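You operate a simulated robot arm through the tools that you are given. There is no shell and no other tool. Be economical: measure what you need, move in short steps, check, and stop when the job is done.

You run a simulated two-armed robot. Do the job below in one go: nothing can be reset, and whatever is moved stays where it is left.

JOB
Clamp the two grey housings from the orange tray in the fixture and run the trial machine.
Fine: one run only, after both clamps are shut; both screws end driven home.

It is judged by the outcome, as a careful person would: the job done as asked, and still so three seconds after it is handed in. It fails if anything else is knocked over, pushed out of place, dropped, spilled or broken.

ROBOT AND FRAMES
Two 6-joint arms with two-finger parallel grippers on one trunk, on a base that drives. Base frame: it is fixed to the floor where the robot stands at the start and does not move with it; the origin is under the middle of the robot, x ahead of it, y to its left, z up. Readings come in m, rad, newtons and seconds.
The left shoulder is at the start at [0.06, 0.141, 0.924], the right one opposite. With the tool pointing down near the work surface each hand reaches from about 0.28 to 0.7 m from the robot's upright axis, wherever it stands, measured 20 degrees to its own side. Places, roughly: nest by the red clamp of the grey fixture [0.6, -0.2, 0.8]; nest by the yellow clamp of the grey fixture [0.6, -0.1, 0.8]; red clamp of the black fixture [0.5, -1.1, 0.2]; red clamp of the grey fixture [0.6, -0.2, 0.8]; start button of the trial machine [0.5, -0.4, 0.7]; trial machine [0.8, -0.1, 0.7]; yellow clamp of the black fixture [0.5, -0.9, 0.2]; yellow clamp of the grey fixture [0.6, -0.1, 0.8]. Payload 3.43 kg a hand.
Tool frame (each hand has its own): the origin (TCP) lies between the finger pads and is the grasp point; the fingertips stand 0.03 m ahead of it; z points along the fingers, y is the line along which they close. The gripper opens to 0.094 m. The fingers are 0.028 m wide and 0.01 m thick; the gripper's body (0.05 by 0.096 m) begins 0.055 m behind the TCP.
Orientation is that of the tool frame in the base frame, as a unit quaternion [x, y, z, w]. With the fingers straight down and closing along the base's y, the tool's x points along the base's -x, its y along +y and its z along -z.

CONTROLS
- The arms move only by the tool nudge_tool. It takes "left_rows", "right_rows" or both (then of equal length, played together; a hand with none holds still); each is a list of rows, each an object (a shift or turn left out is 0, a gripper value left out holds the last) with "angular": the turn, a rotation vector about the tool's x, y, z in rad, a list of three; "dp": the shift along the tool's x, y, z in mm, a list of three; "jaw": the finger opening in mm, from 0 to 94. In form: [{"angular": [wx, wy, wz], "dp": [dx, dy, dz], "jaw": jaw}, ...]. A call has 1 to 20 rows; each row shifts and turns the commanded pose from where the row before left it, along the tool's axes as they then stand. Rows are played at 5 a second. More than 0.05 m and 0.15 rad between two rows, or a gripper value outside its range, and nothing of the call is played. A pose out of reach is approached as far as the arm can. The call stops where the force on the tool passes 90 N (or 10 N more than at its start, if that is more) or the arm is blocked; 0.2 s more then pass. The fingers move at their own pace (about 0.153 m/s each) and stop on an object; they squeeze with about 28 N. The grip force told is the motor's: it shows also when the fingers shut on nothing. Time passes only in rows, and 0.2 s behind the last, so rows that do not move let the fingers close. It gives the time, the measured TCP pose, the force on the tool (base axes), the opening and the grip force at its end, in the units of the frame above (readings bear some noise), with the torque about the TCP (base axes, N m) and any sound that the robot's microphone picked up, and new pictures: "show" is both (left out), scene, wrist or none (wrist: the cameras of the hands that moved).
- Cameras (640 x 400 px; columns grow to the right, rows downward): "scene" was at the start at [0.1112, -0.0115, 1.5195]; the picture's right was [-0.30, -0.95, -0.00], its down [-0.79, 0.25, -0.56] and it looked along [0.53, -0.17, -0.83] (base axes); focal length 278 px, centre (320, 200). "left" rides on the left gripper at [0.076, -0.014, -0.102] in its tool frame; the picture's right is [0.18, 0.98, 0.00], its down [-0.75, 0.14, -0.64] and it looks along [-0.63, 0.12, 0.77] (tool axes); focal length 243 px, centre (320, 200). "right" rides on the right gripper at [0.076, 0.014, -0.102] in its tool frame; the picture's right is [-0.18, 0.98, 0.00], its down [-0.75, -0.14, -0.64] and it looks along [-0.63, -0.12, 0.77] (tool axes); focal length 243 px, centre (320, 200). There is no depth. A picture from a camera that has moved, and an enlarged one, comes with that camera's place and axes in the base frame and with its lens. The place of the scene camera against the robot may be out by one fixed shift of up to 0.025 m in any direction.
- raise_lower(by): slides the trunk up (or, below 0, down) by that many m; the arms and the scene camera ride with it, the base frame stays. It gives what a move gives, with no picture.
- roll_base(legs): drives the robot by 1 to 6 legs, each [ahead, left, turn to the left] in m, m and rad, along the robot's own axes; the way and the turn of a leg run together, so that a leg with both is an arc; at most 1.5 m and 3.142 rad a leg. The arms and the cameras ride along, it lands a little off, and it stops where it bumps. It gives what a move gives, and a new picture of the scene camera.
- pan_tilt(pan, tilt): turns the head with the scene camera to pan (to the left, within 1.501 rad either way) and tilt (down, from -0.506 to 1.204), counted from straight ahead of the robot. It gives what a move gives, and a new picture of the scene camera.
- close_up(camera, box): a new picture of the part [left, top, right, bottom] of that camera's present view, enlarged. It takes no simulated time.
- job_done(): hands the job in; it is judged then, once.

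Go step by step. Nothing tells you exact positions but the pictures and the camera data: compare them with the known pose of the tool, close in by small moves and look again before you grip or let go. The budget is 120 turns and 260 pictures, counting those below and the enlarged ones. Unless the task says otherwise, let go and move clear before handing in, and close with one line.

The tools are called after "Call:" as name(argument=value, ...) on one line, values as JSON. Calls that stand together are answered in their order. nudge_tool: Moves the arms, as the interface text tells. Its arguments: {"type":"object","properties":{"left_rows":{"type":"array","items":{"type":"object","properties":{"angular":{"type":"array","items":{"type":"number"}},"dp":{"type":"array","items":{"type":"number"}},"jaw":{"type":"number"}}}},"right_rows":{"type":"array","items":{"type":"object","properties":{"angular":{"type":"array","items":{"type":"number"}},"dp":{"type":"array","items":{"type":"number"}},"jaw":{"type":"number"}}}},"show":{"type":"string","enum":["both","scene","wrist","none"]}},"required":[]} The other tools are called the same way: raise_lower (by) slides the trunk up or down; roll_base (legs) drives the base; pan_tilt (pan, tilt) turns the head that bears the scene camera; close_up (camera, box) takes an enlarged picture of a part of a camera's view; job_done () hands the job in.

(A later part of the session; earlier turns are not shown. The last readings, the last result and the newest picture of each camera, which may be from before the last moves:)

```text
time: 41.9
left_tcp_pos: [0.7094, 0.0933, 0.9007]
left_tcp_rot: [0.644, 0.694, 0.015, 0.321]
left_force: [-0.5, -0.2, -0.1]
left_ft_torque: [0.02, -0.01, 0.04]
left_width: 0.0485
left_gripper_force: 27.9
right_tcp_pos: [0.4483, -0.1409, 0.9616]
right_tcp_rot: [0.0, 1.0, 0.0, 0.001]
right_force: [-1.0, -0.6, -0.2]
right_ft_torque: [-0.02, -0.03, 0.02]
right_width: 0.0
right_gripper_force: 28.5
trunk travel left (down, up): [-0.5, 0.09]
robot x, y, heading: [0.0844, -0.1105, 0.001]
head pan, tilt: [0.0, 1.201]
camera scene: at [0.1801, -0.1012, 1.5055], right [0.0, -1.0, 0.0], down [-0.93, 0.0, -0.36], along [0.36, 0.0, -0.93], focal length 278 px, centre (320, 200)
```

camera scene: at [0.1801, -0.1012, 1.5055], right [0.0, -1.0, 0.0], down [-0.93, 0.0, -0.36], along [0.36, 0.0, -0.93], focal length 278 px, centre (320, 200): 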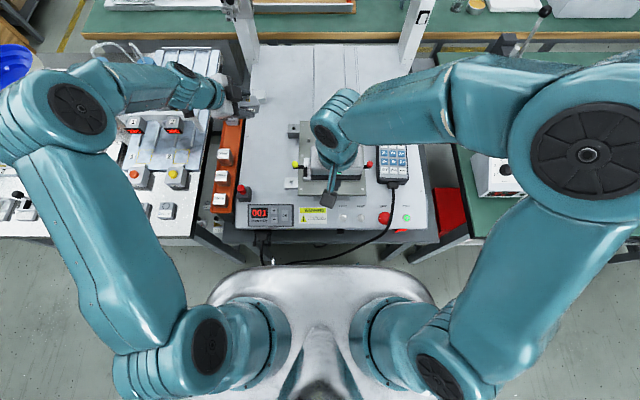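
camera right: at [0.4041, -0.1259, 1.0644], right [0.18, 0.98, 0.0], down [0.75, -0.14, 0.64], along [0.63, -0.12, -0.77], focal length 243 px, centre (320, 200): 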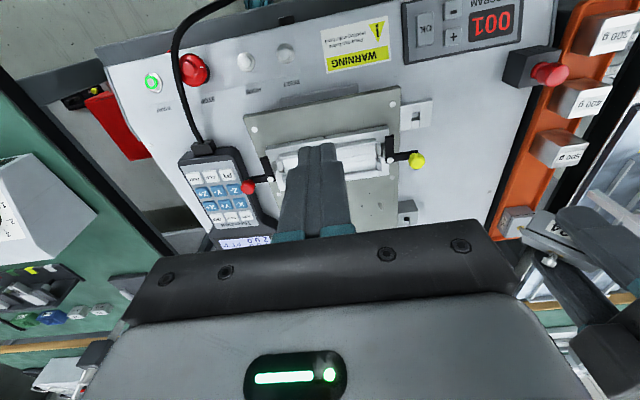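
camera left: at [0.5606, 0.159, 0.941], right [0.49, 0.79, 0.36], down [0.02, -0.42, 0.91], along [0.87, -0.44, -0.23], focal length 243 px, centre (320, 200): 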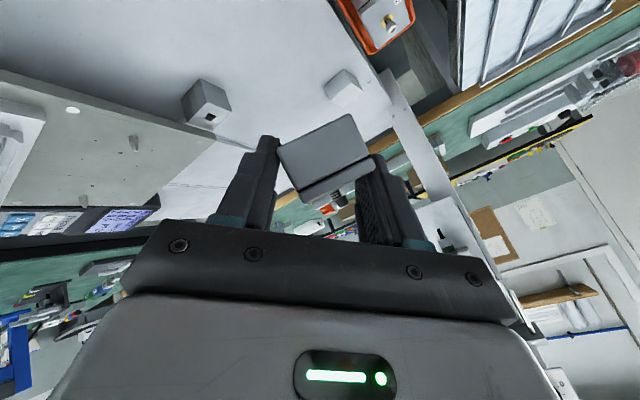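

The hand is over free bed at (0.709, 0.093), tilted about 37°. I'll lower part way and look closely.

Call:
nudge_tool(left_rows=[{"dp": [5, -17.5, 25.5]}, {"dp": [5, -17.5, 25.5]}, {"dp": [5, -17.5, 25.5]}, {}], right_rows=[{"dp": [0, 40, -10]}, {"dp": [0, 40, -10]}, {}, {}], show="both")

Call:
close_up(camera="scene", box=[190, 50, 310, 150])

Call:
close_up(camera="right", box=[440, 130, 600, 240])

```text
time: 42.9
left_tcp_pos: [0.7009, 0.0713, 0.809]
left_tcp_rot: [0.645, 0.694, 0.013, 0.321]
left_force: [0.1, -0.1, 0.0]
left_ft_torque: [0.0, -0.01, 0.03]
left_width: 0.0487
left_gripper_force: 28.0
right_tcp_pos: [0.4511, -0.0594, 0.9813]
right_tcp_rot: [-0.001, 1.0, -0.001, 0.0]
right_force: [1.4, 0.5, -0.4]
right_ft_torque: [-0.01, 0.01, -0.02]
right_width: 0.0
right_gripper_force: 27.8
trunk travel left (down, up): [-0.5, 0.09]
robot x, y, heading: [0.0804, -0.1083, -0.002]
head pan, tilt: [0.0, 1.201]
camera scene: at [0.1818, -0.0987, 1.5053], right [0.0, -1.0, 0.0], down [-0.93, 0.0, -0.36], along [0.36, 0.0, -0.93], focal length 278 px, centre (320, 200)
camera right: at [0.3752, -0.0444, 1.0843], right [0.18, 0.98, 0.0], down [0.75, -0.14, 0.64], along [0.63, -0.12, -0.77], focal length 243 px, centre (320, 200)
camera left: at [0.6424, 0.1779, 0.852], right [0.88, 0.33, 0.34], down [-0.2, -0.4, 0.89], along [0.44, -0.85, -0.29], focal length 243 px, centre (320, 200)
```

scene: 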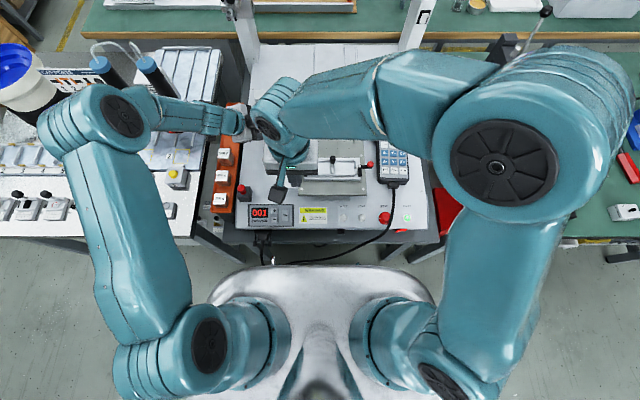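
right: 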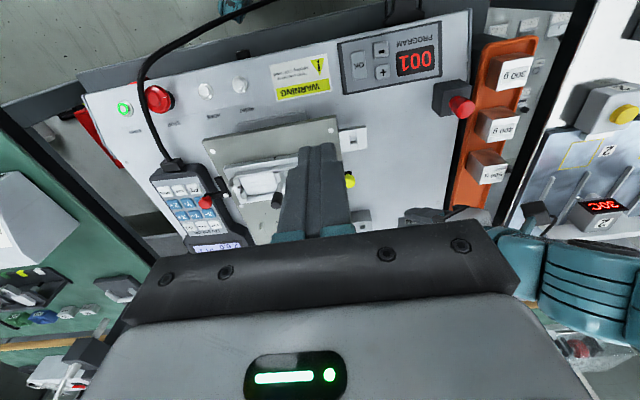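
left: 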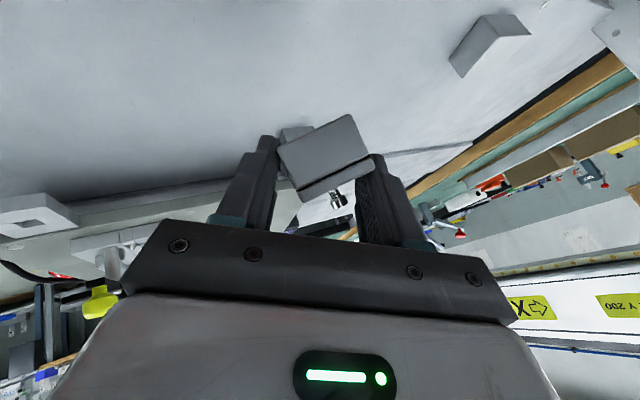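

```text
4.00 times, centred on (250, 100) of scene
camera zoom: at [0.1818, -0.0987, 1.5053], right [0.0, -1.0, 0.0], down [-0.93, 0.0, -0.36], along [0.36, 0.0, -0.93], focal length 1111 px, centre (600, 600)
```

zoom: 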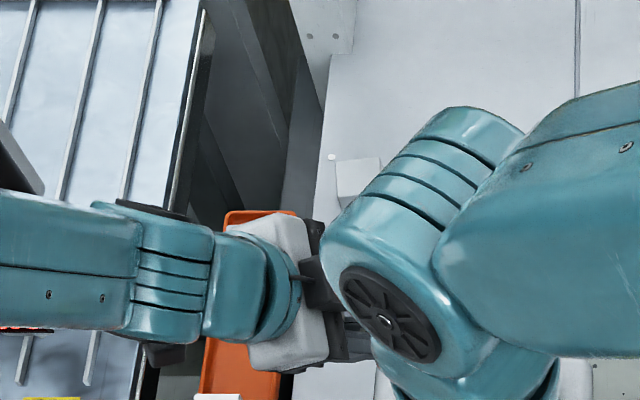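

```text
3.64 times, centred on (520, 185) of right
camera zoom: at [0.3752, -0.0444, 1.0843], right [0.18, 0.98, 0.0], down [0.75, -0.14, 0.64], along [0.63, -0.12, -0.77], focal length 882 px, centre (-407, 254)
```

zoom: 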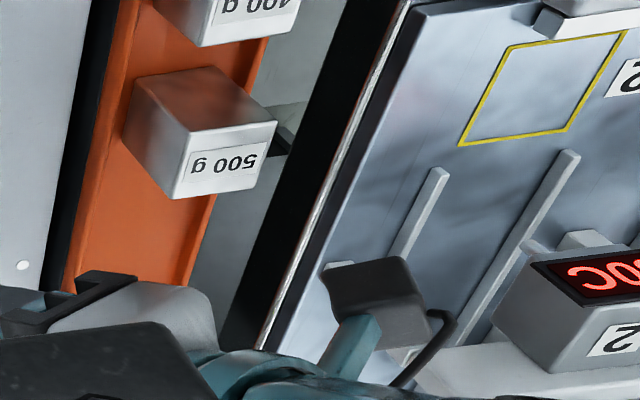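

The right hand blocks the view, so I'll move it back to the right, then look again.

Call:
nudge_tool(right_rows=[{"dp": [0, -40, -10]}, {"dp": [0, -45, -10]}, {"dp": [0, -45, -10]}, {"dp": [0, -45, -10]}, {"dp": [0, -45, 0]}], show="scene")

Call:
close_up(camera="scene", box=[210, 70, 310, 150])

Call:
close_up(camera="left", box=[230, 90, 410, 230])

```text
time: 44.1
left_tcp_pos: [0.7009, 0.0692, 0.8099]
left_tcp_rot: [0.644, 0.694, 0.013, 0.32]
left_force: [-0.2, -0.5, 0.5]
left_ft_torque: [0.04, 0.01, 0.03]
left_width: 0.0482
left_gripper_force: 28.2
right_tcp_pos: [0.4503, -0.2815, 1.0206]
right_tcp_rot: [-0.001, 1.0, 0.0, 0.0]
right_force: [-0.1, -0.2, 0.2]
right_ft_torque: [0.01, 0.0, 0.05]
right_width: 0.0001
right_gripper_force: 27.8
trunk travel left (down, up): [-0.5, 0.09]
robot x, y, heading: [0.0845, -0.1131, 0.0]
head pan, tilt: [0.0, 1.201]
camera scene: at [0.182, -0.1015, 1.5052], right [0.0, -1.0, 0.0], down [-0.93, 0.0, -0.36], along [0.36, 0.0, -0.93], focal length 278 px, centre (320, 200)
```

scene: 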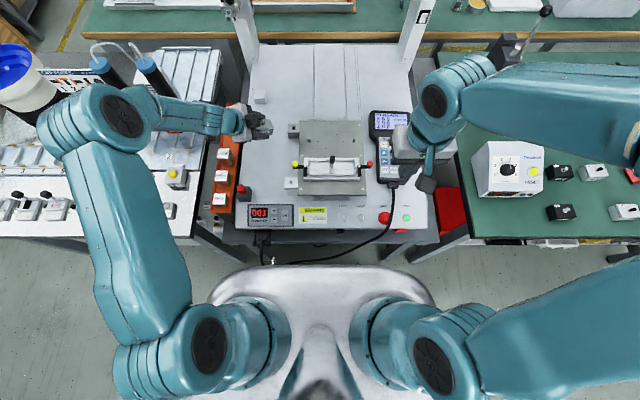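

```text
5.00 times, centred on (260, 110) of scene
camera zoom: at [0.182, -0.1015, 1.5052], right [0.0, -1.0, 0.0], down [-0.93, 0.0, -0.36], along [0.36, 0.0, -0.93], focal length 1388 px, centre (620, 650)
```

zoom: 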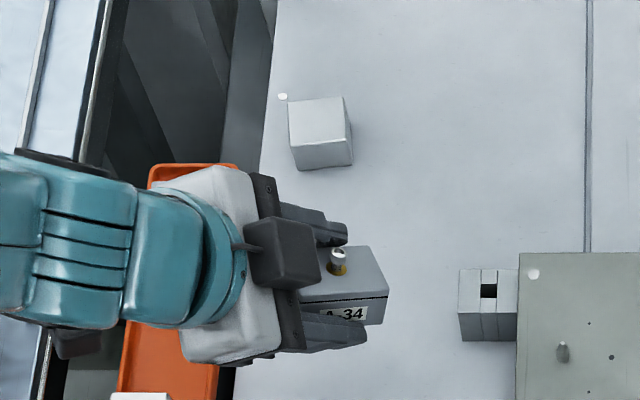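

```text
2.86 times, centred on (320, 160) of left
camera zoom: at [0.6425, 0.1763, 0.8528], right [0.88, 0.33, 0.35], down [-0.2, -0.4, 0.89], along [0.44, -0.85, -0.29], focal length 693 px, centre (320, 314)
```

zoom: 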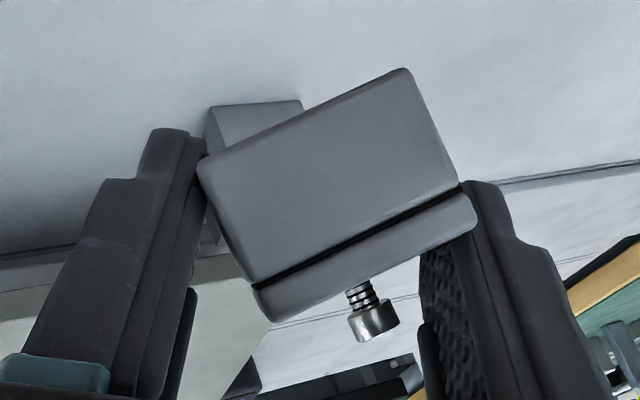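

The housing is close to lid-up with free bed below. I'll lower slowly towards contact (expected near TCP z≈0.76).

Call:
nudge_tool(left_rows=[{"dp": [4, -4.1, 7.5]}, {"dp": [4, -4.1, 7.5]}, {"dp": [4, -4.1, 7.5]}, {"dp": [3.5, -3.6, 6.5]}, {}], show="none")

Call:
nudge_tool(left_rows=[{"dp": [1.7, -1.7, 3.2]}, {"dp": [1.7, -1.7, 3.2]}, {}], show="none")

Call:
close_up(camera="scene", box=[210, 70, 310, 150])

Call:
close_up(camera="left", box=[230, 90, 410, 230])

```text
time: 45.3
left_tcp_pos: [0.7007, 0.0702, 0.7718]
left_tcp_rot: [0.644, 0.694, 0.012, 0.321]
left_force: [0.2, 0.1, -1.0]
left_ft_torque: [0.01, 0.0, 0.01]
left_width: 0.0486
left_gripper_force: 27.9
right_tcp_pos: [0.4514, -0.2803, 1.0206]
right_tcp_rot: [0.0, 1.0, 0.0, 0.0]
right_force: [-0.4, -0.6, -0.5]
right_ft_torque: [-0.01, -0.01, -0.03]
right_width: 0.0001
right_gripper_force: 28.3
trunk travel left (down, up): [-0.5, 0.09]
robot x, y, heading: [0.0813, -0.1118, -0.001]
head pan, tilt: [0.0, 1.201]
```

```text
time: 46.1
left_tcp_pos: [0.6992, 0.0686, 0.7645]
left_tcp_rot: [0.645, 0.694, 0.013, 0.32]
left_force: [0.3, -0.1, 0.0]
left_ft_torque: [-0.01, 0.01, -0.01]
left_width: 0.0488
left_gripper_force: 28.0
right_tcp_pos: [0.4519, -0.2795, 1.0207]
right_tcp_rot: [0.0, 1.0, 0.0, 0.0]
right_force: [-0.8, -0.2, 1.1]
right_ft_torque: [-0.02, -0.05, -0.03]
right_width: 0.0
right_gripper_force: 27.6
trunk travel left (down, up): [-0.5, 0.09]
robot x, y, heading: [0.0828, -0.113, 0.0]
head pan, tilt: [0.0, 1.201]
```

```text
5.00 times, centred on (260, 110) of scene
camera zoom: at [0.1818, -0.0997, 1.5052], right [0.0, -1.0, 0.0], down [-0.93, 0.0, -0.36], along [0.36, 0.0, -0.93], focal length 1388 px, centre (620, 650)
```

zoom: 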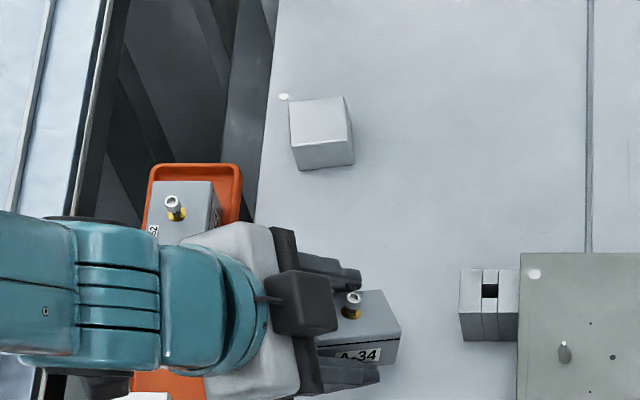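

```text
2.86 times, centred on (320, 160) of left
camera zoom: at [0.6421, 0.1766, 0.8079], right [0.88, 0.33, 0.34], down [-0.2, -0.4, 0.89], along [0.44, -0.85, -0.29], focal length 693 px, centre (320, 314)
```

zoom: 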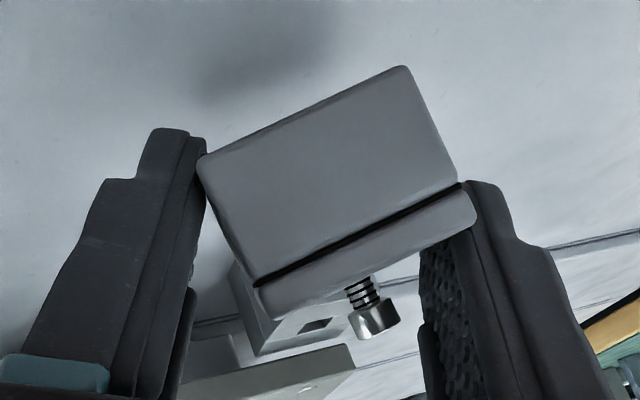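

Not touching yet, no force. I'll continue in small steps.

Call:
nudge_tool(left_rows=[{"dp": [1.3, -1.3, 2.4]}, {"dp": [1.3, -1.3, 2.4]}, {}], show="none")

Call:
nudge_tool(left_rows=[{"dp": [0.9, -0.9, 1.6]}, {"dp": [0.9, -0.9, 1.6]}, {}], show="none")

Call:
close_up(camera="left", box=[230, 90, 410, 230])

```text
time: 46.9
left_tcp_pos: [0.6998, 0.07, 0.7583]
left_tcp_rot: [0.644, 0.694, 0.012, 0.32]
left_force: [-0.8, -0.7, -0.9]
left_ft_torque: [0.0, 0.01, -0.02]
left_width: 0.0485
left_gripper_force: 27.9
right_tcp_pos: [0.451, -0.2795, 1.0206]
right_tcp_rot: [0.0, 1.0, -0.001, 0.0]
right_force: [0.3, 0.4, -1.3]
right_ft_torque: [0.0, 0.0, 0.02]
right_width: 0.0002
right_gripper_force: 27.9
trunk travel left (down, up): [-0.5, 0.09]
robot x, y, heading: [0.0836, -0.1116, -0.003]
head pan, tilt: [0.0, 1.201]
```

```text
time: 47.7
left_tcp_pos: [0.6998, 0.0691, 0.7547]
left_tcp_rot: [0.644, 0.694, 0.012, 0.32]
left_force: [-0.3, -0.5, -0.6]
left_ft_torque: [0.0, 0.05, 0.03]
left_width: 0.0486
left_gripper_force: 28.3
right_tcp_pos: [0.4498, -0.2794, 1.0197]
right_tcp_rot: [0.0, 1.0, 0.0, 0.0]
right_force: [0.7, 0.9, -0.3]
right_ft_torque: [0.0, 0.0, 0.0]
right_width: 0.0001
right_gripper_force: 28.2
trunk travel left (down, up): [-0.5, 0.09]
robot x, y, heading: [0.0805, -0.1085, -0.003]
head pan, tilt: [0.0, 1.201]
```

```text
2.86 times, centred on (320, 160) of left
camera zoom: at [0.6423, 0.1766, 0.7976], right [0.88, 0.33, 0.34], down [-0.2, -0.4, 0.89], along [0.44, -0.85, -0.29], focal length 693 px, centre (320, 314)
```

zoom: 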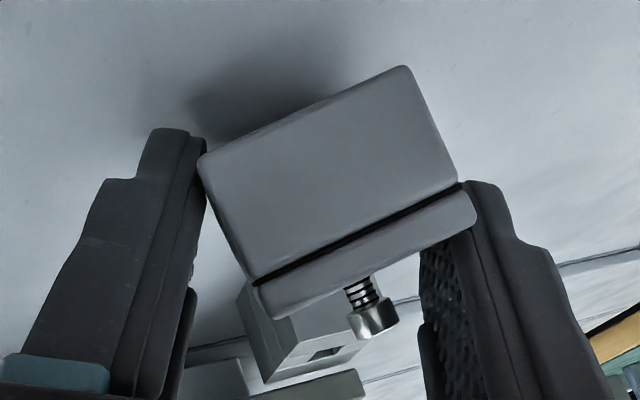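

The shadow is closing in; the fingertips should be about 7 mm above the bed. I'll go on 2 mm at a time.

Call:
nudge_tool(left_rows=[{"dp": [0.9, -0.9, 1.6]}, {}], show="none")

Call:
nudge_tool(left_rows=[{"dp": [0.9, -0.9, 1.6]}, {}], show="none")

Call:
close_up(camera="left", box=[230, 90, 410, 230])

Call:
close_up(camera="scene", box=[250, 100, 310, 150])

```text
time: 48.3
left_tcp_pos: [0.7008, 0.0693, 0.7547]
left_tcp_rot: [0.644, 0.694, 0.014, 0.323]
left_force: [-2.1, 0.4, 10.7]
left_ft_torque: [-0.07, 0.29, -0.02]
left_width: 0.0484
left_gripper_force: 28.0
right_tcp_pos: [0.4495, -0.2801, 1.0218]
right_tcp_rot: [0.0, 1.0, 0.0, 0.0]
right_force: [-0.1, 0.2, 0.4]
right_ft_torque: [0.0, -0.01, 0.0]
right_width: 0.0003
right_gripper_force: 28.0
trunk travel left (down, up): [-0.5, 0.09]
robot x, y, heading: [0.0822, -0.1112, 0.0]
head pan, tilt: [0.0, 1.201]
```

```text
time: 48.9
left_tcp_pos: [0.7002, 0.0687, 0.7527]
left_tcp_rot: [0.644, 0.693, 0.015, 0.323]
left_force: [-2.0, 0.6, 27.1]
left_ft_torque: [-0.17, 0.54, -0.04]
left_width: 0.0482
left_gripper_force: 28.1
right_tcp_pos: [0.4487, -0.2797, 1.022]
right_tcp_rot: [0.0, 1.0, 0.0, 0.001]
right_force: [0.9, -0.7, 0.1]
right_ft_torque: [0.0, 0.03, -0.04]
right_width: 0.0
right_gripper_force: 27.7
trunk travel left (down, up): [-0.5, 0.09]
robot x, y, heading: [0.0863, -0.1077, -0.002]
head pan, tilt: [0.0, 1.201]
```

```text
2.86 times, centred on (320, 160) of left
camera zoom: at [0.6419, 0.1765, 0.797], right [0.88, 0.33, 0.35], down [-0.2, -0.4, 0.89], along [0.44, -0.85, -0.28], focal length 693 px, centre (320, 314)
```

zoom: 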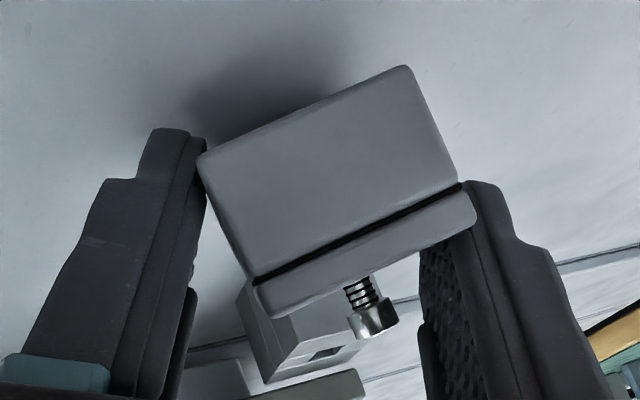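

```text
8.00 times, centred on (280, 125) of scene
camera zoom: at [0.1788, -0.1008, 1.5058], right [0.0, -1.0, 0.0], down [-0.93, 0.0, -0.36], along [0.36, 0.0, -0.93], focal length 2222 px, centre (640, 800)
```

zoom: 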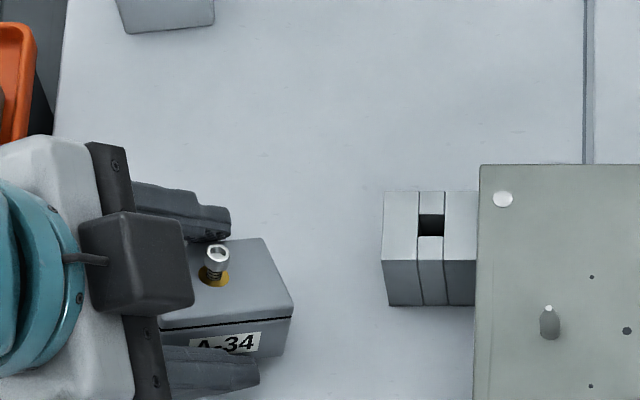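

The force comes from the lower fingertip resting on the bed; the housing itself is just above it, lid up. I'll back off 3 mm and open gently so it settles.

Call:
nudge_tool(left_rows=[{"dp": [-1.2, 1.2, -2.4]}, {"jaw": 52}, {"jaw": 56}, {"jaw": 60}, {}], show="none")

Call:
close_up(camera="left", box=[230, 90, 410, 230])

Call:
close_up(camera="scene", box=[250, 100, 310, 150])

```text
time: 50.1
left_tcp_pos: [0.7002, 0.0705, 0.7541]
left_tcp_rot: [0.644, 0.694, 0.014, 0.321]
left_force: [11.7, -1.8, 18.2]
left_ft_torque: [-0.18, -0.24, 0.08]
left_width: 0.0494
left_gripper_force: 0.1
right_tcp_pos: [0.4494, -0.2812, 1.0209]
right_tcp_rot: [0.0, 1.0, 0.0, 0.0]
right_force: [-1.0, 0.2, -0.8]
right_ft_torque: [0.02, 0.04, 0.0]
right_width: 0.0
right_gripper_force: 28.1
trunk travel left (down, up): [-0.5, 0.09]
robot x, y, heading: [0.0799, -0.113, -0.006]
head pan, tilt: [0.0, 1.201]
```

```text
2.86 times, centred on (320, 160) of left
camera zoom: at [0.6422, 0.1767, 0.7976], right [0.88, 0.33, 0.35], down [-0.2, -0.4, 0.89], along [0.44, -0.85, -0.29], focal length 693 px, centre (320, 314)
```

zoom: 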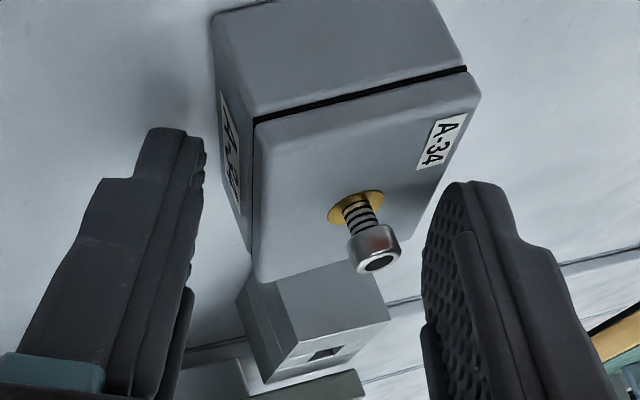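

```text
8.00 times, centred on (280, 125) of scene
camera zoom: at [0.1813, -0.1007, 1.5053], right [0.0, -1.0, 0.0], down [-0.93, 0.0, -0.36], along [0.36, 0.0, -0.93], focal length 2222 px, centre (640, 800)
```

zoom: 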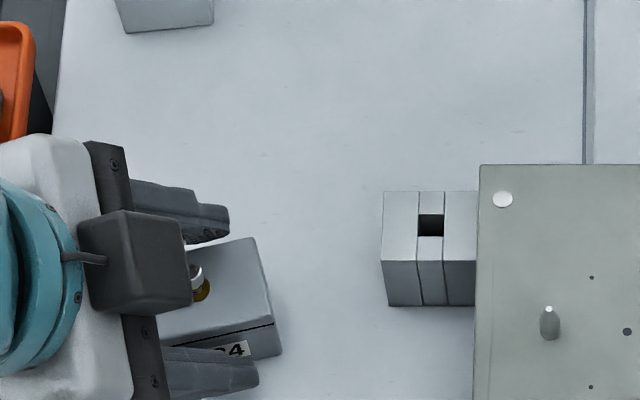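

The housing settled flat on the bed, lid up. I'll retreat along the finger direction, opening wider.

Call:
nudge_tool(left_rows=[{"dp": [0, 0, -15]}, {"dp": [0, 0, -30], "jaw": 75}, {"dp": [0, 0, -40]}, {"dp": [0, 0, -40]}, {}], show="both")

Call:
close_up(camera="scene", box=[230, 70, 330, 150])

```text
time: 51.3
left_tcp_pos: [0.6423, 0.1178, 0.8508]
left_tcp_rot: [0.644, 0.694, 0.012, 0.32]
left_force: [0.8, -0.1, -0.1]
left_ft_torque: [-0.03, 0.0, 0.01]
left_width: 0.0748
left_gripper_force: 0.0
right_tcp_pos: [0.4533, -0.2797, 1.0198]
right_tcp_rot: [0.0, 1.0, -0.001, 0.0]
right_force: [-0.2, 0.2, 0.0]
right_ft_torque: [0.0, -0.01, -0.01]
right_width: 0.0
right_gripper_force: 28.2
trunk travel left (down, up): [-0.5, 0.09]
robot x, y, heading: [0.0827, -0.1089, -0.006]
head pan, tilt: [0.0, 1.201]
camera scene: at [0.1839, -0.0997, 1.505], right [0.0, -1.0, 0.0], down [-0.93, 0.0, -0.36], along [0.36, 0.0, -0.93], focal length 278 px, centre (320, 200)
camera left: at [0.5857, 0.2261, 0.8942], right [0.88, 0.33, 0.34], down [-0.2, -0.4, 0.89], along [0.43, -0.85, -0.29], focal length 243 px, centre (320, 200)
```

scene: 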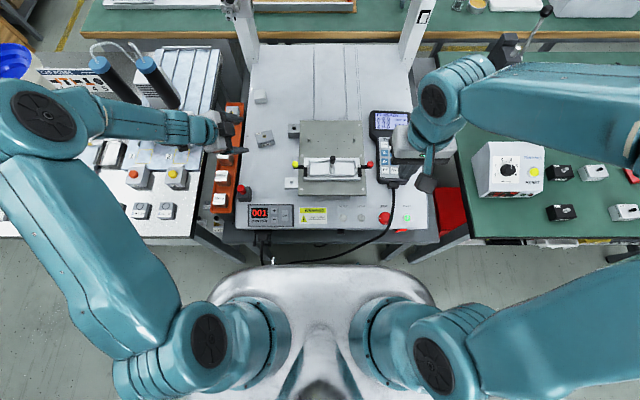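
left: 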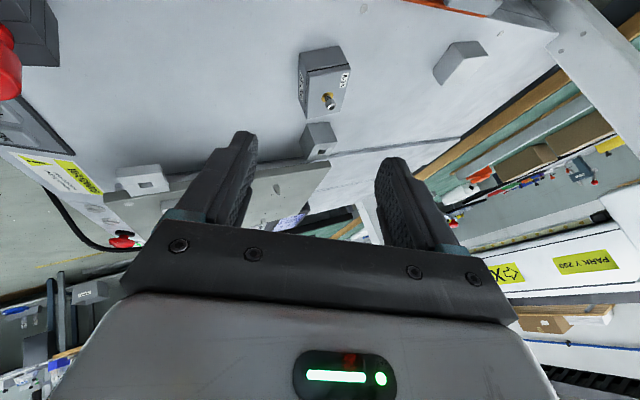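

```text
5.00 times, centred on (280, 110) of scene
camera zoom: at [0.1839, -0.0997, 1.505], right [0.0, -1.0, 0.0], down [-0.93, 0.0, -0.36], along [0.36, 0.0, -0.93], focal length 1388 px, centre (520, 650)
```

zoom: 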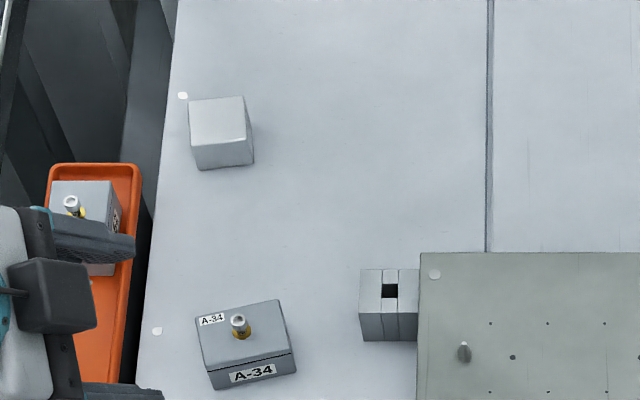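

The housing stands intact and flat at about (0.70, 0.078), label toward the robot, yawed roughly 12°. I'll turn the left hand back to straight down, matching that yaw, and hover above it.

Call:
nudge_tool(left_rows=[{"angular": [0.086, 0.0984, -0.026], "jaw": 70}, {"angular": [0.086, 0.0984, -0.026]}, {"angular": [0.086, 0.0984, -0.026]}, {"angular": [0.086, 0.0984, -0.026]}, {"angular": [0.086, 0.0984, -0.026]}, {"dp": [-25, 20, -10]}, {"dp": [-25, 20, -10]}, {}], show="wrist")

Call:
close_up(camera="left", box=[240, 60, 400, 220])

```text
time: 53.1
left_tcp_pos: [0.6929, 0.0781, 0.8736]
left_tcp_rot: [0.629, 0.777, 0.001, 0.001]
left_force: [0.9, 0.2, 0.1]
left_ft_torque: [-0.04, -0.03, 0.01]
left_width: 0.0699
left_gripper_force: 0.0
right_tcp_pos: [0.4497, -0.2794, 1.021]
right_tcp_rot: [0.0, 1.0, -0.001, 0.001]
right_force: [0.9, 0.3, -0.2]
right_ft_torque: [0.0, 0.01, -0.01]
right_width: 0.0
right_gripper_force: 28.4
trunk travel left (down, up): [-0.5, 0.09]
robot x, y, heading: [0.081, -0.1053, -0.006]
head pan, tilt: [0.0, 1.201]
camera left: at [0.6613, 0.1496, 0.9765], right [0.92, 0.38, 0.0], down [0.29, -0.71, 0.64], along [0.25, -0.59, -0.77], focal length 243 px, centre (320, 200)
```

left: 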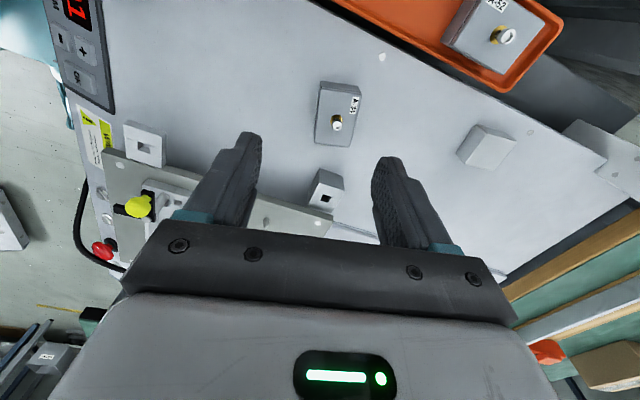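

```text
2.50 times, centred on (320, 140) of left
camera zoom: at [0.6613, 0.1496, 0.9765], right [0.92, 0.38, 0.0], down [0.29, -0.71, 0.64], along [0.25, -0.59, -0.77], focal length 606 px, centre (320, 350)
```

zoom: 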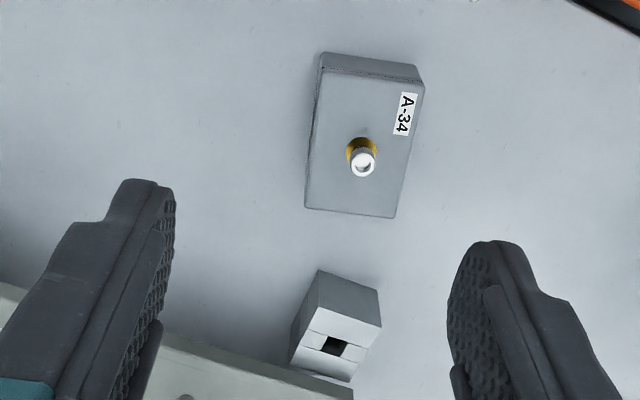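

From the wrist camera, A-34 is centred at (0.714, 0.069) and yawed 14.7°. I'll align and go down to just above it, then check.

Call:
nudge_tool(left_rows=[{"angular": [0, 0, -0.046]}, {"dp": [-13.7, 17.9, 0]}, {"dp": [0, 0, 35]}, {"dp": [0, 0, 35]}, {}], show="wrist")

Call:
close_up(camera="left", box=[240, 60, 400, 220])

```text
time: 54.3
left_tcp_pos: [0.7115, 0.0691, 0.8034]
left_tcp_rot: [0.612, 0.791, 0.001, 0.001]
left_force: [0.1, 0.1, 0.7]
left_ft_torque: [0.0, -0.04, 0.01]
left_width: 0.0698
left_gripper_force: 0.0
right_tcp_pos: [0.4513, -0.2794, 1.0216]
right_tcp_rot: [0.0, 1.0, -0.001, 0.0]
right_force: [-0.2, -0.4, -0.6]
right_ft_torque: [-0.02, -0.04, -0.01]
right_width: 0.0002
right_gripper_force: 28.2
trunk travel left (down, up): [-0.5, 0.09]
robot x, y, heading: [0.0828, -0.1106, 0.0]
head pan, tilt: [0.0, 1.201]
camera left: at [0.6779, 0.1387, 0.9066], right [0.9, 0.43, 0.0], down [0.33, -0.69, 0.64], along [0.28, -0.58, -0.77], focal length 243 px, centre (320, 200)
```

left: 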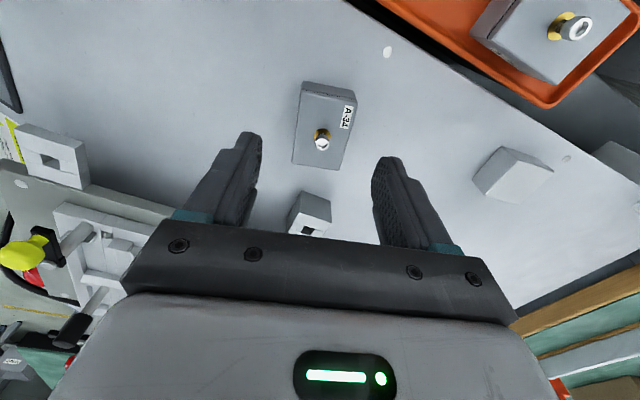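

```text
2.50 times, centred on (320, 140) of left
camera zoom: at [0.6779, 0.1387, 0.9066], right [0.9, 0.43, 0.0], down [0.33, -0.69, 0.64], along [0.28, -0.58, -0.77], focal length 606 px, centre (320, 350)
```

zoom: 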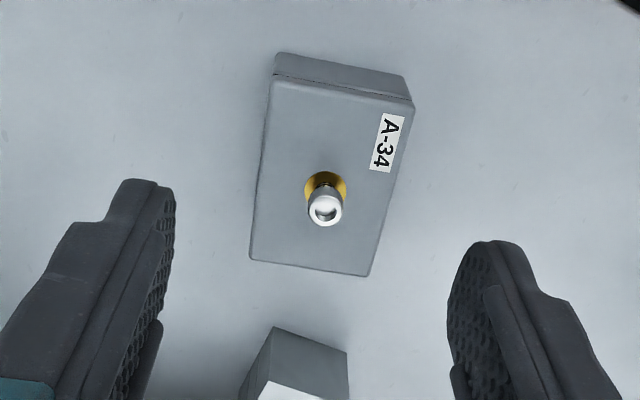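

Aligned, with the housing 2 mm to one side. I'll correct that, lower to TCP z≈0.756 and grip.

Call:
nudge_tool(left_rows=[{"dp": [-0.5, 2, 20]}, {"dp": [0, 0, 20]}, {"dp": [0, 0, 7.5]}, {"jaw": 45}, {"jaw": 30}, {}], show="wrist")

Call:
close_up(camera="left", box=[240, 60, 400, 220])

```text
time: 55.7
left_tcp_pos: [0.7147, 0.0688, 0.756]
left_tcp_rot: [0.611, 0.791, 0.001, 0.001]
left_force: [1.6, -0.9, 1.2]
left_ft_torque: [-0.01, -0.02, -0.02]
left_width: 0.0392
left_gripper_force: 27.6
right_tcp_pos: [0.45, -0.2786, 1.0213]
right_tcp_rot: [0.0, 1.0, -0.001, 0.0]
right_force: [-1.1, -0.9, -0.7]
right_ft_torque: [0.01, 0.01, 0.01]
right_width: 0.0002
right_gripper_force: 27.5
trunk travel left (down, up): [-0.5, 0.09]
robot x, y, heading: [0.0833, -0.1091, -0.001]
head pan, tilt: [0.0, 1.201]
camera left: at [0.6812, 0.1395, 0.8586], right [0.9, 0.43, 0.0], down [0.33, -0.69, 0.64], along [0.27, -0.58, -0.77], focal length 243 px, centre (320, 200)
```

left: 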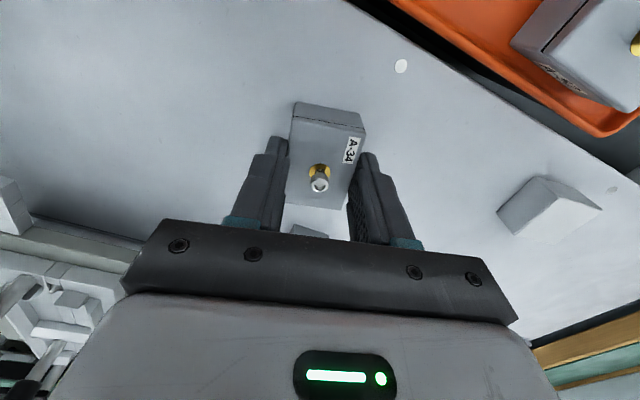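

```text
2.50 times, centred on (320, 140) of left
camera zoom: at [0.6812, 0.1395, 0.8586], right [0.9, 0.43, 0.0], down [0.33, -0.69, 0.64], along [0.27, -0.58, -0.77], focal length 606 px, centre (320, 350)
```

zoom: 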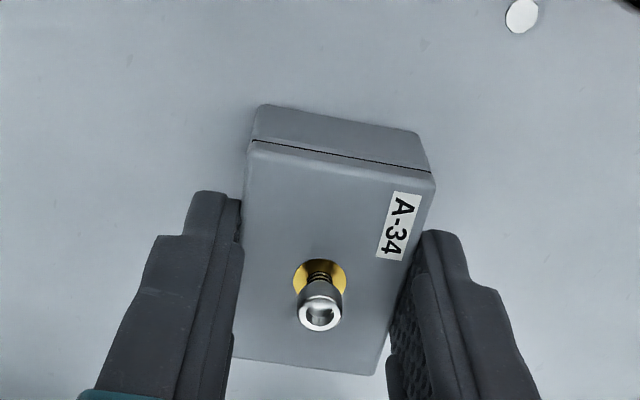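

A-34 is gripped squarely at 39.2 mm. I'll lift it, turn it to 90° and carry it over the red nest, staying high above the post.

Call:
nudge_tool(left_rows=[{"dp": [0, 0, -30]}, {"dp": [0, 0, -45]}, {"dp": [0, 0, -45]}, {"dp": [0, 0, -45]}, {"dp": [0, 0, -15], "angular": [0, 0, 0.128]}, {"angular": [0, 0, 0.128]}, {"dp": [-35.8, -19.1, 0]}, {"dp": [-35.8, -19.1, 0]}, {"dp": [-35.8, -19.1, 0]}, {"dp": [-35.8, -19.1, 0]}, {"dp": [-35.8, -19.1, 0]}, {"dp": [-35.8, -19.1, 0]}, {"dp": [-35.5, -19.1, 0]}, {}], show="none")

Call:
close_up(camera="left", box=[240, 40, 400, 220])

```text
time: 58.7
left_tcp_pos: [0.5807, -0.1801, 0.9343]
left_tcp_rot: [0.707, 0.707, 0.0, 0.001]
left_force: [-0.2, -1.2, -1.1]
left_ft_torque: [-0.01, 0.02, -0.02]
left_width: 0.0391
left_gripper_force: 27.8
right_tcp_pos: [0.4511, -0.2785, 1.0216]
right_tcp_rot: [0.0, 1.0, 0.0, 0.0]
right_force: [-0.4, 0.2, 0.8]
right_ft_torque: [0.0, 0.04, 0.0]
right_width: 0.0
right_gripper_force: 28.0
trunk travel left (down, up): [-0.5, 0.09]
robot x, y, heading: [0.0819, -0.1116, 0.005]
head pan, tilt: [0.0, 1.201]
```

```text
2.22 times, centred on (320, 130) of left
camera zoom: at [0.5662, -0.1032, 1.0377], right [0.98, 0.18, 0.0], down [0.14, -0.75, 0.64], along [0.12, -0.63, -0.77], focal length 539 px, centre (320, 356)
```

zoom: 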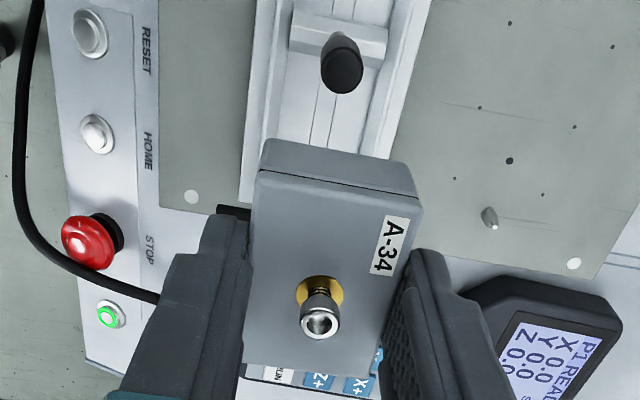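

Good. I'll lower until the housing's underside is about 1 cm above the cap and compare end edge and cap directly.

Call:
nudge_tool(left_rows=[{"dp": [0, 0, 25]}, {"dp": [0, 0, 23]}, {}], show="none")

Call:
close_up(camera="left", box=[280, 40, 360, 120])

Call:
close_up(camera="right", box=[340, 60, 500, 200])

```text
time: 59.5
left_tcp_pos: [0.5816, -0.1803, 0.8867]
left_tcp_rot: [0.707, 0.707, 0.001, 0.0]
left_force: [-0.4, -0.6, 0.3]
left_ft_torque: [0.01, -0.01, 0.01]
left_width: 0.039
left_gripper_force: 27.9
right_tcp_pos: [0.4505, -0.2794, 1.0208]
right_tcp_rot: [0.0, 1.0, -0.001, 0.0]
right_force: [0.1, 0.1, 1.2]
right_ft_torque: [-0.03, -0.01, 0.01]
right_width: 0.0001
right_gripper_force: 28.5
trunk travel left (down, up): [-0.5, 0.09]
robot x, y, heading: [0.0815, -0.1118, -0.0]
head pan, tilt: [0.0, 1.201]
```

```text
5.00 times, centred on (320, 80) of left
camera zoom: at [0.5663, -0.1037, 0.9901], right [0.98, 0.18, 0.0], down [0.14, -0.75, 0.64], along [0.12, -0.63, -0.77], focal length 1213 px, centre (320, 800)
```

zoom: 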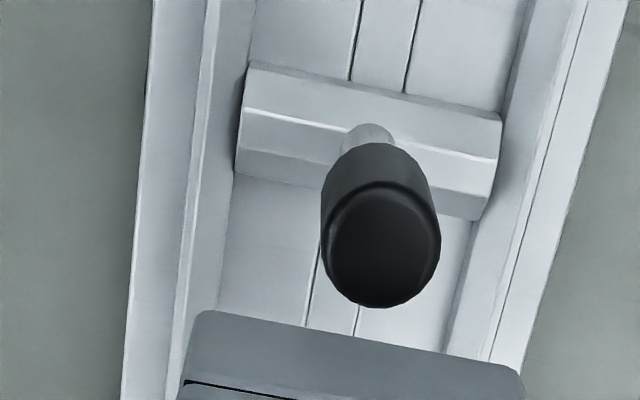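

```text
2.86 times, centred on (420, 130) of right
camera zoom: at [0.3747, -0.2655, 1.1243], right [0.18, 0.98, 0.0], down [0.75, -0.14, 0.64], along [0.63, -0.12, -0.77], focal length 693 px, centre (34, 400)
```

zoom: 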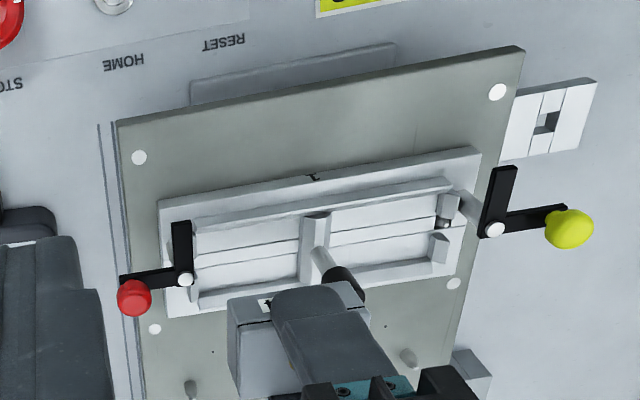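

Cap edge is at y≈-0.153 and the housing's end at about -0.1523, so I need roughly 2.5 mm more toward -y and 1 mm toward +x. I'll correct and descend just past the cap's top, checking force.

Call:
nudge_tool(left_rows=[{"dp": [-2.5, 1.2, 0]}, {"dp": [0, 0, 8]}, {"dp": [0, 0, 6]}, {}], show="none")

Call:
close_up(camera="left", box=[280, 40, 360, 120])

```text
time: 60.5
left_tcp_pos: [0.5823, -0.1834, 0.8737]
left_tcp_rot: [0.707, 0.707, 0.001, 0.001]
left_force: [0.1, 0.1, -0.2]
left_ft_torque: [0.04, 0.05, 0.0]
left_width: 0.0391
left_gripper_force: 28.2
right_tcp_pos: [0.452, -0.2788, 1.0206]
right_tcp_rot: [-0.001, 1.0, 0.0, 0.0]
right_force: [0.0, 0.2, 0.1]
right_ft_torque: [0.0, -0.04, 0.0]
right_width: 0.0002
right_gripper_force: 28.3
trunk travel left (down, up): [-0.5, 0.09]
robot x, y, heading: [0.0792, -0.1121, -0.006]
head pan, tilt: [0.0, 1.201]
```

```text
5.00 times, centred on (320, 80) of left
camera zoom: at [0.5669, -0.1066, 0.9762], right [0.98, 0.18, 0.0], down [0.14, -0.75, 0.64], along [0.12, -0.63, -0.77], focal length 1213 px, centre (320, 800)
```

zoom: 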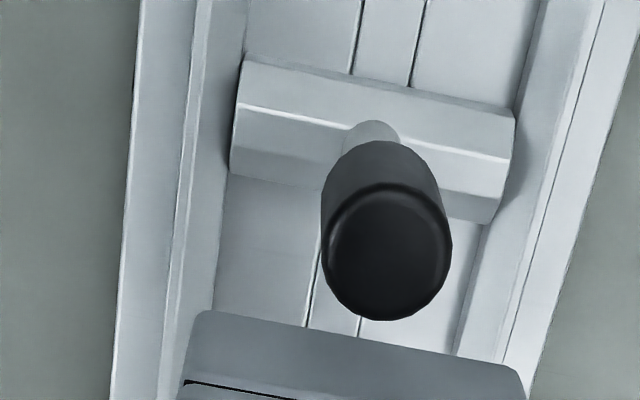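

There is now about 2-3 mm clearance to the cap. I continue down past it.

Call:
nudge_tool(left_rows=[{"dp": [0, 0, 6]}, {"dp": [0, 0, 6]}, {"dp": [0, 0, 6]}, {}], show="none")

Call:
close_up(camera="left", box=[270, 30, 370, 210])

Call:
close_up(camera="right", box=[360, 100, 460, 190])

```text
time: 61.5
left_tcp_pos: [0.5825, -0.1831, 0.8529]
left_tcp_rot: [0.707, 0.707, 0.001, 0.001]
left_force: [0.4, -0.1, -0.2]
left_ft_torque: [-0.01, 0.01, 0.01]
left_width: 0.0392
left_gripper_force: 27.7
right_tcp_pos: [0.452, -0.2791, 1.0212]
right_tcp_rot: [0.0, 1.0, 0.0, 0.001]
right_force: [-0.5, 0.2, -0.1]
right_ft_torque: [0.02, 0.01, 0.01]
right_width: 0.0
right_gripper_force: 27.9
trunk travel left (down, up): [-0.5, 0.09]
robot x, y, heading: [0.0824, -0.1084, -0.002]
head pan, tilt: [0.0, 1.201]
```

```text
2.22 times, centred on (320, 120) of left
camera zoom: at [0.5668, -0.1069, 0.9577], right [0.98, 0.18, 0.0], down [0.14, -0.75, 0.64], along [0.12, -0.63, -0.77], focal length 539 px, centre (320, 378)
```

zoom: 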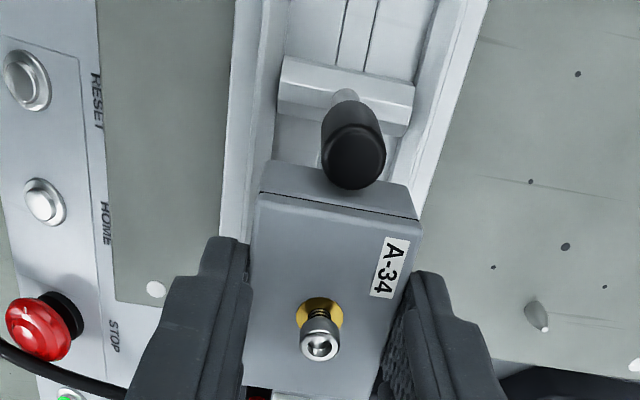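

```text
4.44 times, centred on (410, 145) of right
camera zoom: at [0.375, -0.2655, 1.1242], right [0.18, 0.98, 0.0], down [0.75, -0.14, 0.64], along [0.63, -0.12, -0.77], focal length 1078 px, centre (-80, 444)
```

zoom: 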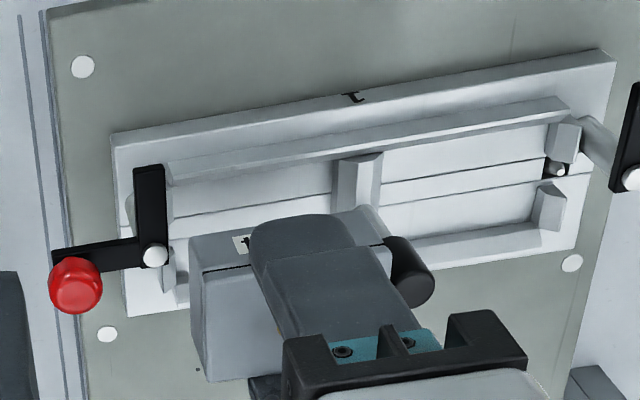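

It's past the cap without contact. I continue down in small steps towards the seat (TCP z≈0.813).

Call:
nudge_tool(left_rows=[{"dp": [0, 0, 6]}, {"dp": [0, 0, 6]}, {"dp": [0, 0, 6]}, {"dp": [0, 0, 5]}, {}], show="none")

Call:
close_up(camera="left", box=[270, 40, 370, 220])

Call:
close_up(camera="right", box=[360, 100, 460, 190])

```text
time: 62.7
left_tcp_pos: [0.5827, -0.1829, 0.8305]
left_tcp_rot: [0.707, 0.707, 0.002, 0.001]
left_force: [0.4, 0.9, -0.4]
left_ft_torque: [0.0, 0.01, 0.01]
left_width: 0.0392
left_gripper_force: 28.0
right_tcp_pos: [0.4518, -0.2797, 1.0215]
right_tcp_rot: [0.0, 1.0, 0.001, -0.001]
right_force: [-0.4, -0.4, -0.3]
right_ft_torque: [0.0, 0.01, 0.04]
right_width: 0.0001
right_gripper_force: 28.0
trunk travel left (down, up): [-0.5, 0.09]
robot x, y, heading: [0.0832, -0.1066, 0.001]
head pan, tilt: [0.0, 1.201]
```

```text
2.22 times, centred on (320, 130) of left
camera zoom: at [0.5669, -0.1069, 0.9348], right [0.98, 0.18, 0.0], down [0.14, -0.75, 0.64], along [0.12, -0.63, -0.77], focal length 539 px, centre (320, 356)
```

zoom: 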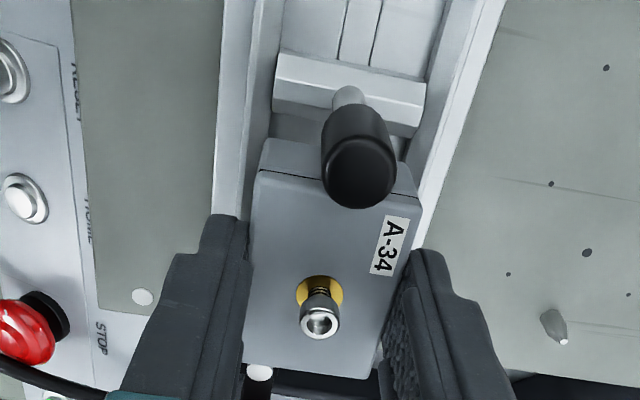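

```text
4.44 times, centred on (410, 145) of right
camera zoom: at [0.3749, -0.2656, 1.1243], right [0.18, 0.98, 0.0], down [0.75, -0.14, 0.64], along [0.63, -0.12, -0.77], focal length 1078 px, centre (-80, 444)
```

zoom: 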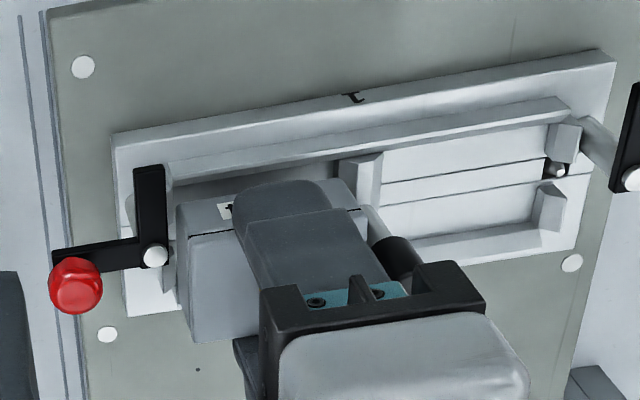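

Base of the housing is ~17 mm above the floor; all looks aligned. Lowering in smaller steps now.

Call:
nudge_tool(left_rows=[{"dp": [0, 0, 4]}, {"dp": [0, 0, 4]}, {}], show="none")

Call:
nudge_tool(left_rows=[{"dp": [0, 0, 3]}, {}], show="none")

Call:
close_up(camera="left", box=[270, 40, 370, 220])

Call:
close_up(camera="right", box=[360, 100, 460, 190])

```text
time: 63.5
left_tcp_pos: [0.5811, -0.1842, 0.8233]
left_tcp_rot: [0.707, 0.707, 0.001, 0.0]
left_force: [-0.5, 0.9, -0.7]
left_ft_torque: [0.02, 0.0, 0.02]
left_width: 0.0389
left_gripper_force: 27.5
right_tcp_pos: [0.452, -0.2786, 1.0199]
right_tcp_rot: [0.001, 1.0, -0.001, 0.0]
right_force: [0.2, -0.6, 0.7]
right_ft_torque: [0.0, -0.01, 0.02]
right_width: 0.0003
right_gripper_force: 28.2
trunk travel left (down, up): [-0.5, 0.09]
robot x, y, heading: [0.0837, -0.1134, -0.003]
head pan, tilt: [0.0, 1.201]
```

```text
time: 64.1
left_tcp_pos: [0.5825, -0.1827, 0.8214]
left_tcp_rot: [0.707, 0.707, 0.001, 0.001]
left_force: [-0.2, 4.2, 5.5]
left_ft_torque: [-0.03, 0.07, -0.04]
left_width: 0.0391
left_gripper_force: 27.9
right_tcp_pos: [0.451, -0.2789, 1.0214]
right_tcp_rot: [0.0, 1.0, 0.0, 0.001]
right_force: [1.1, 0.5, 0.0]
right_ft_torque: [0.01, 0.0, 0.01]
right_width: 0.0
right_gripper_force: 27.3
trunk travel left (down, up): [-0.5, 0.09]
robot x, y, heading: [0.0846, -0.1107, -0.005]
head pan, tilt: [0.0, 1.201]
```

```text
2.22 times, centred on (320, 130) of left
camera zoom: at [0.5668, -0.1067, 0.9246], right [0.98, 0.18, 0.0], down [0.14, -0.75, 0.64], along [0.12, -0.63, -0.77], focal length 539 px, centre (320, 356)
```

zoom: 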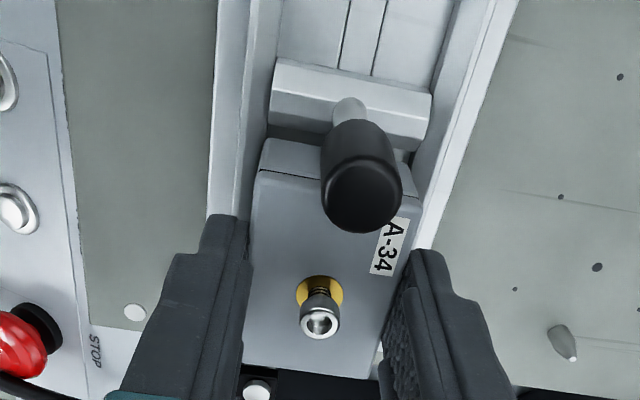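

```text
4.44 times, centred on (410, 145) of right
camera zoom: at [0.3746, -0.2652, 1.1245], right [0.18, 0.98, 0.0], down [0.75, -0.14, 0.64], along [0.63, -0.12, -0.77], focal length 1078 px, centre (-80, 444)
```

zoom: 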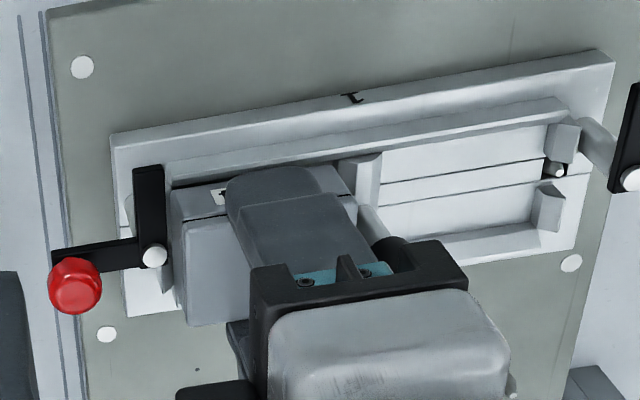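

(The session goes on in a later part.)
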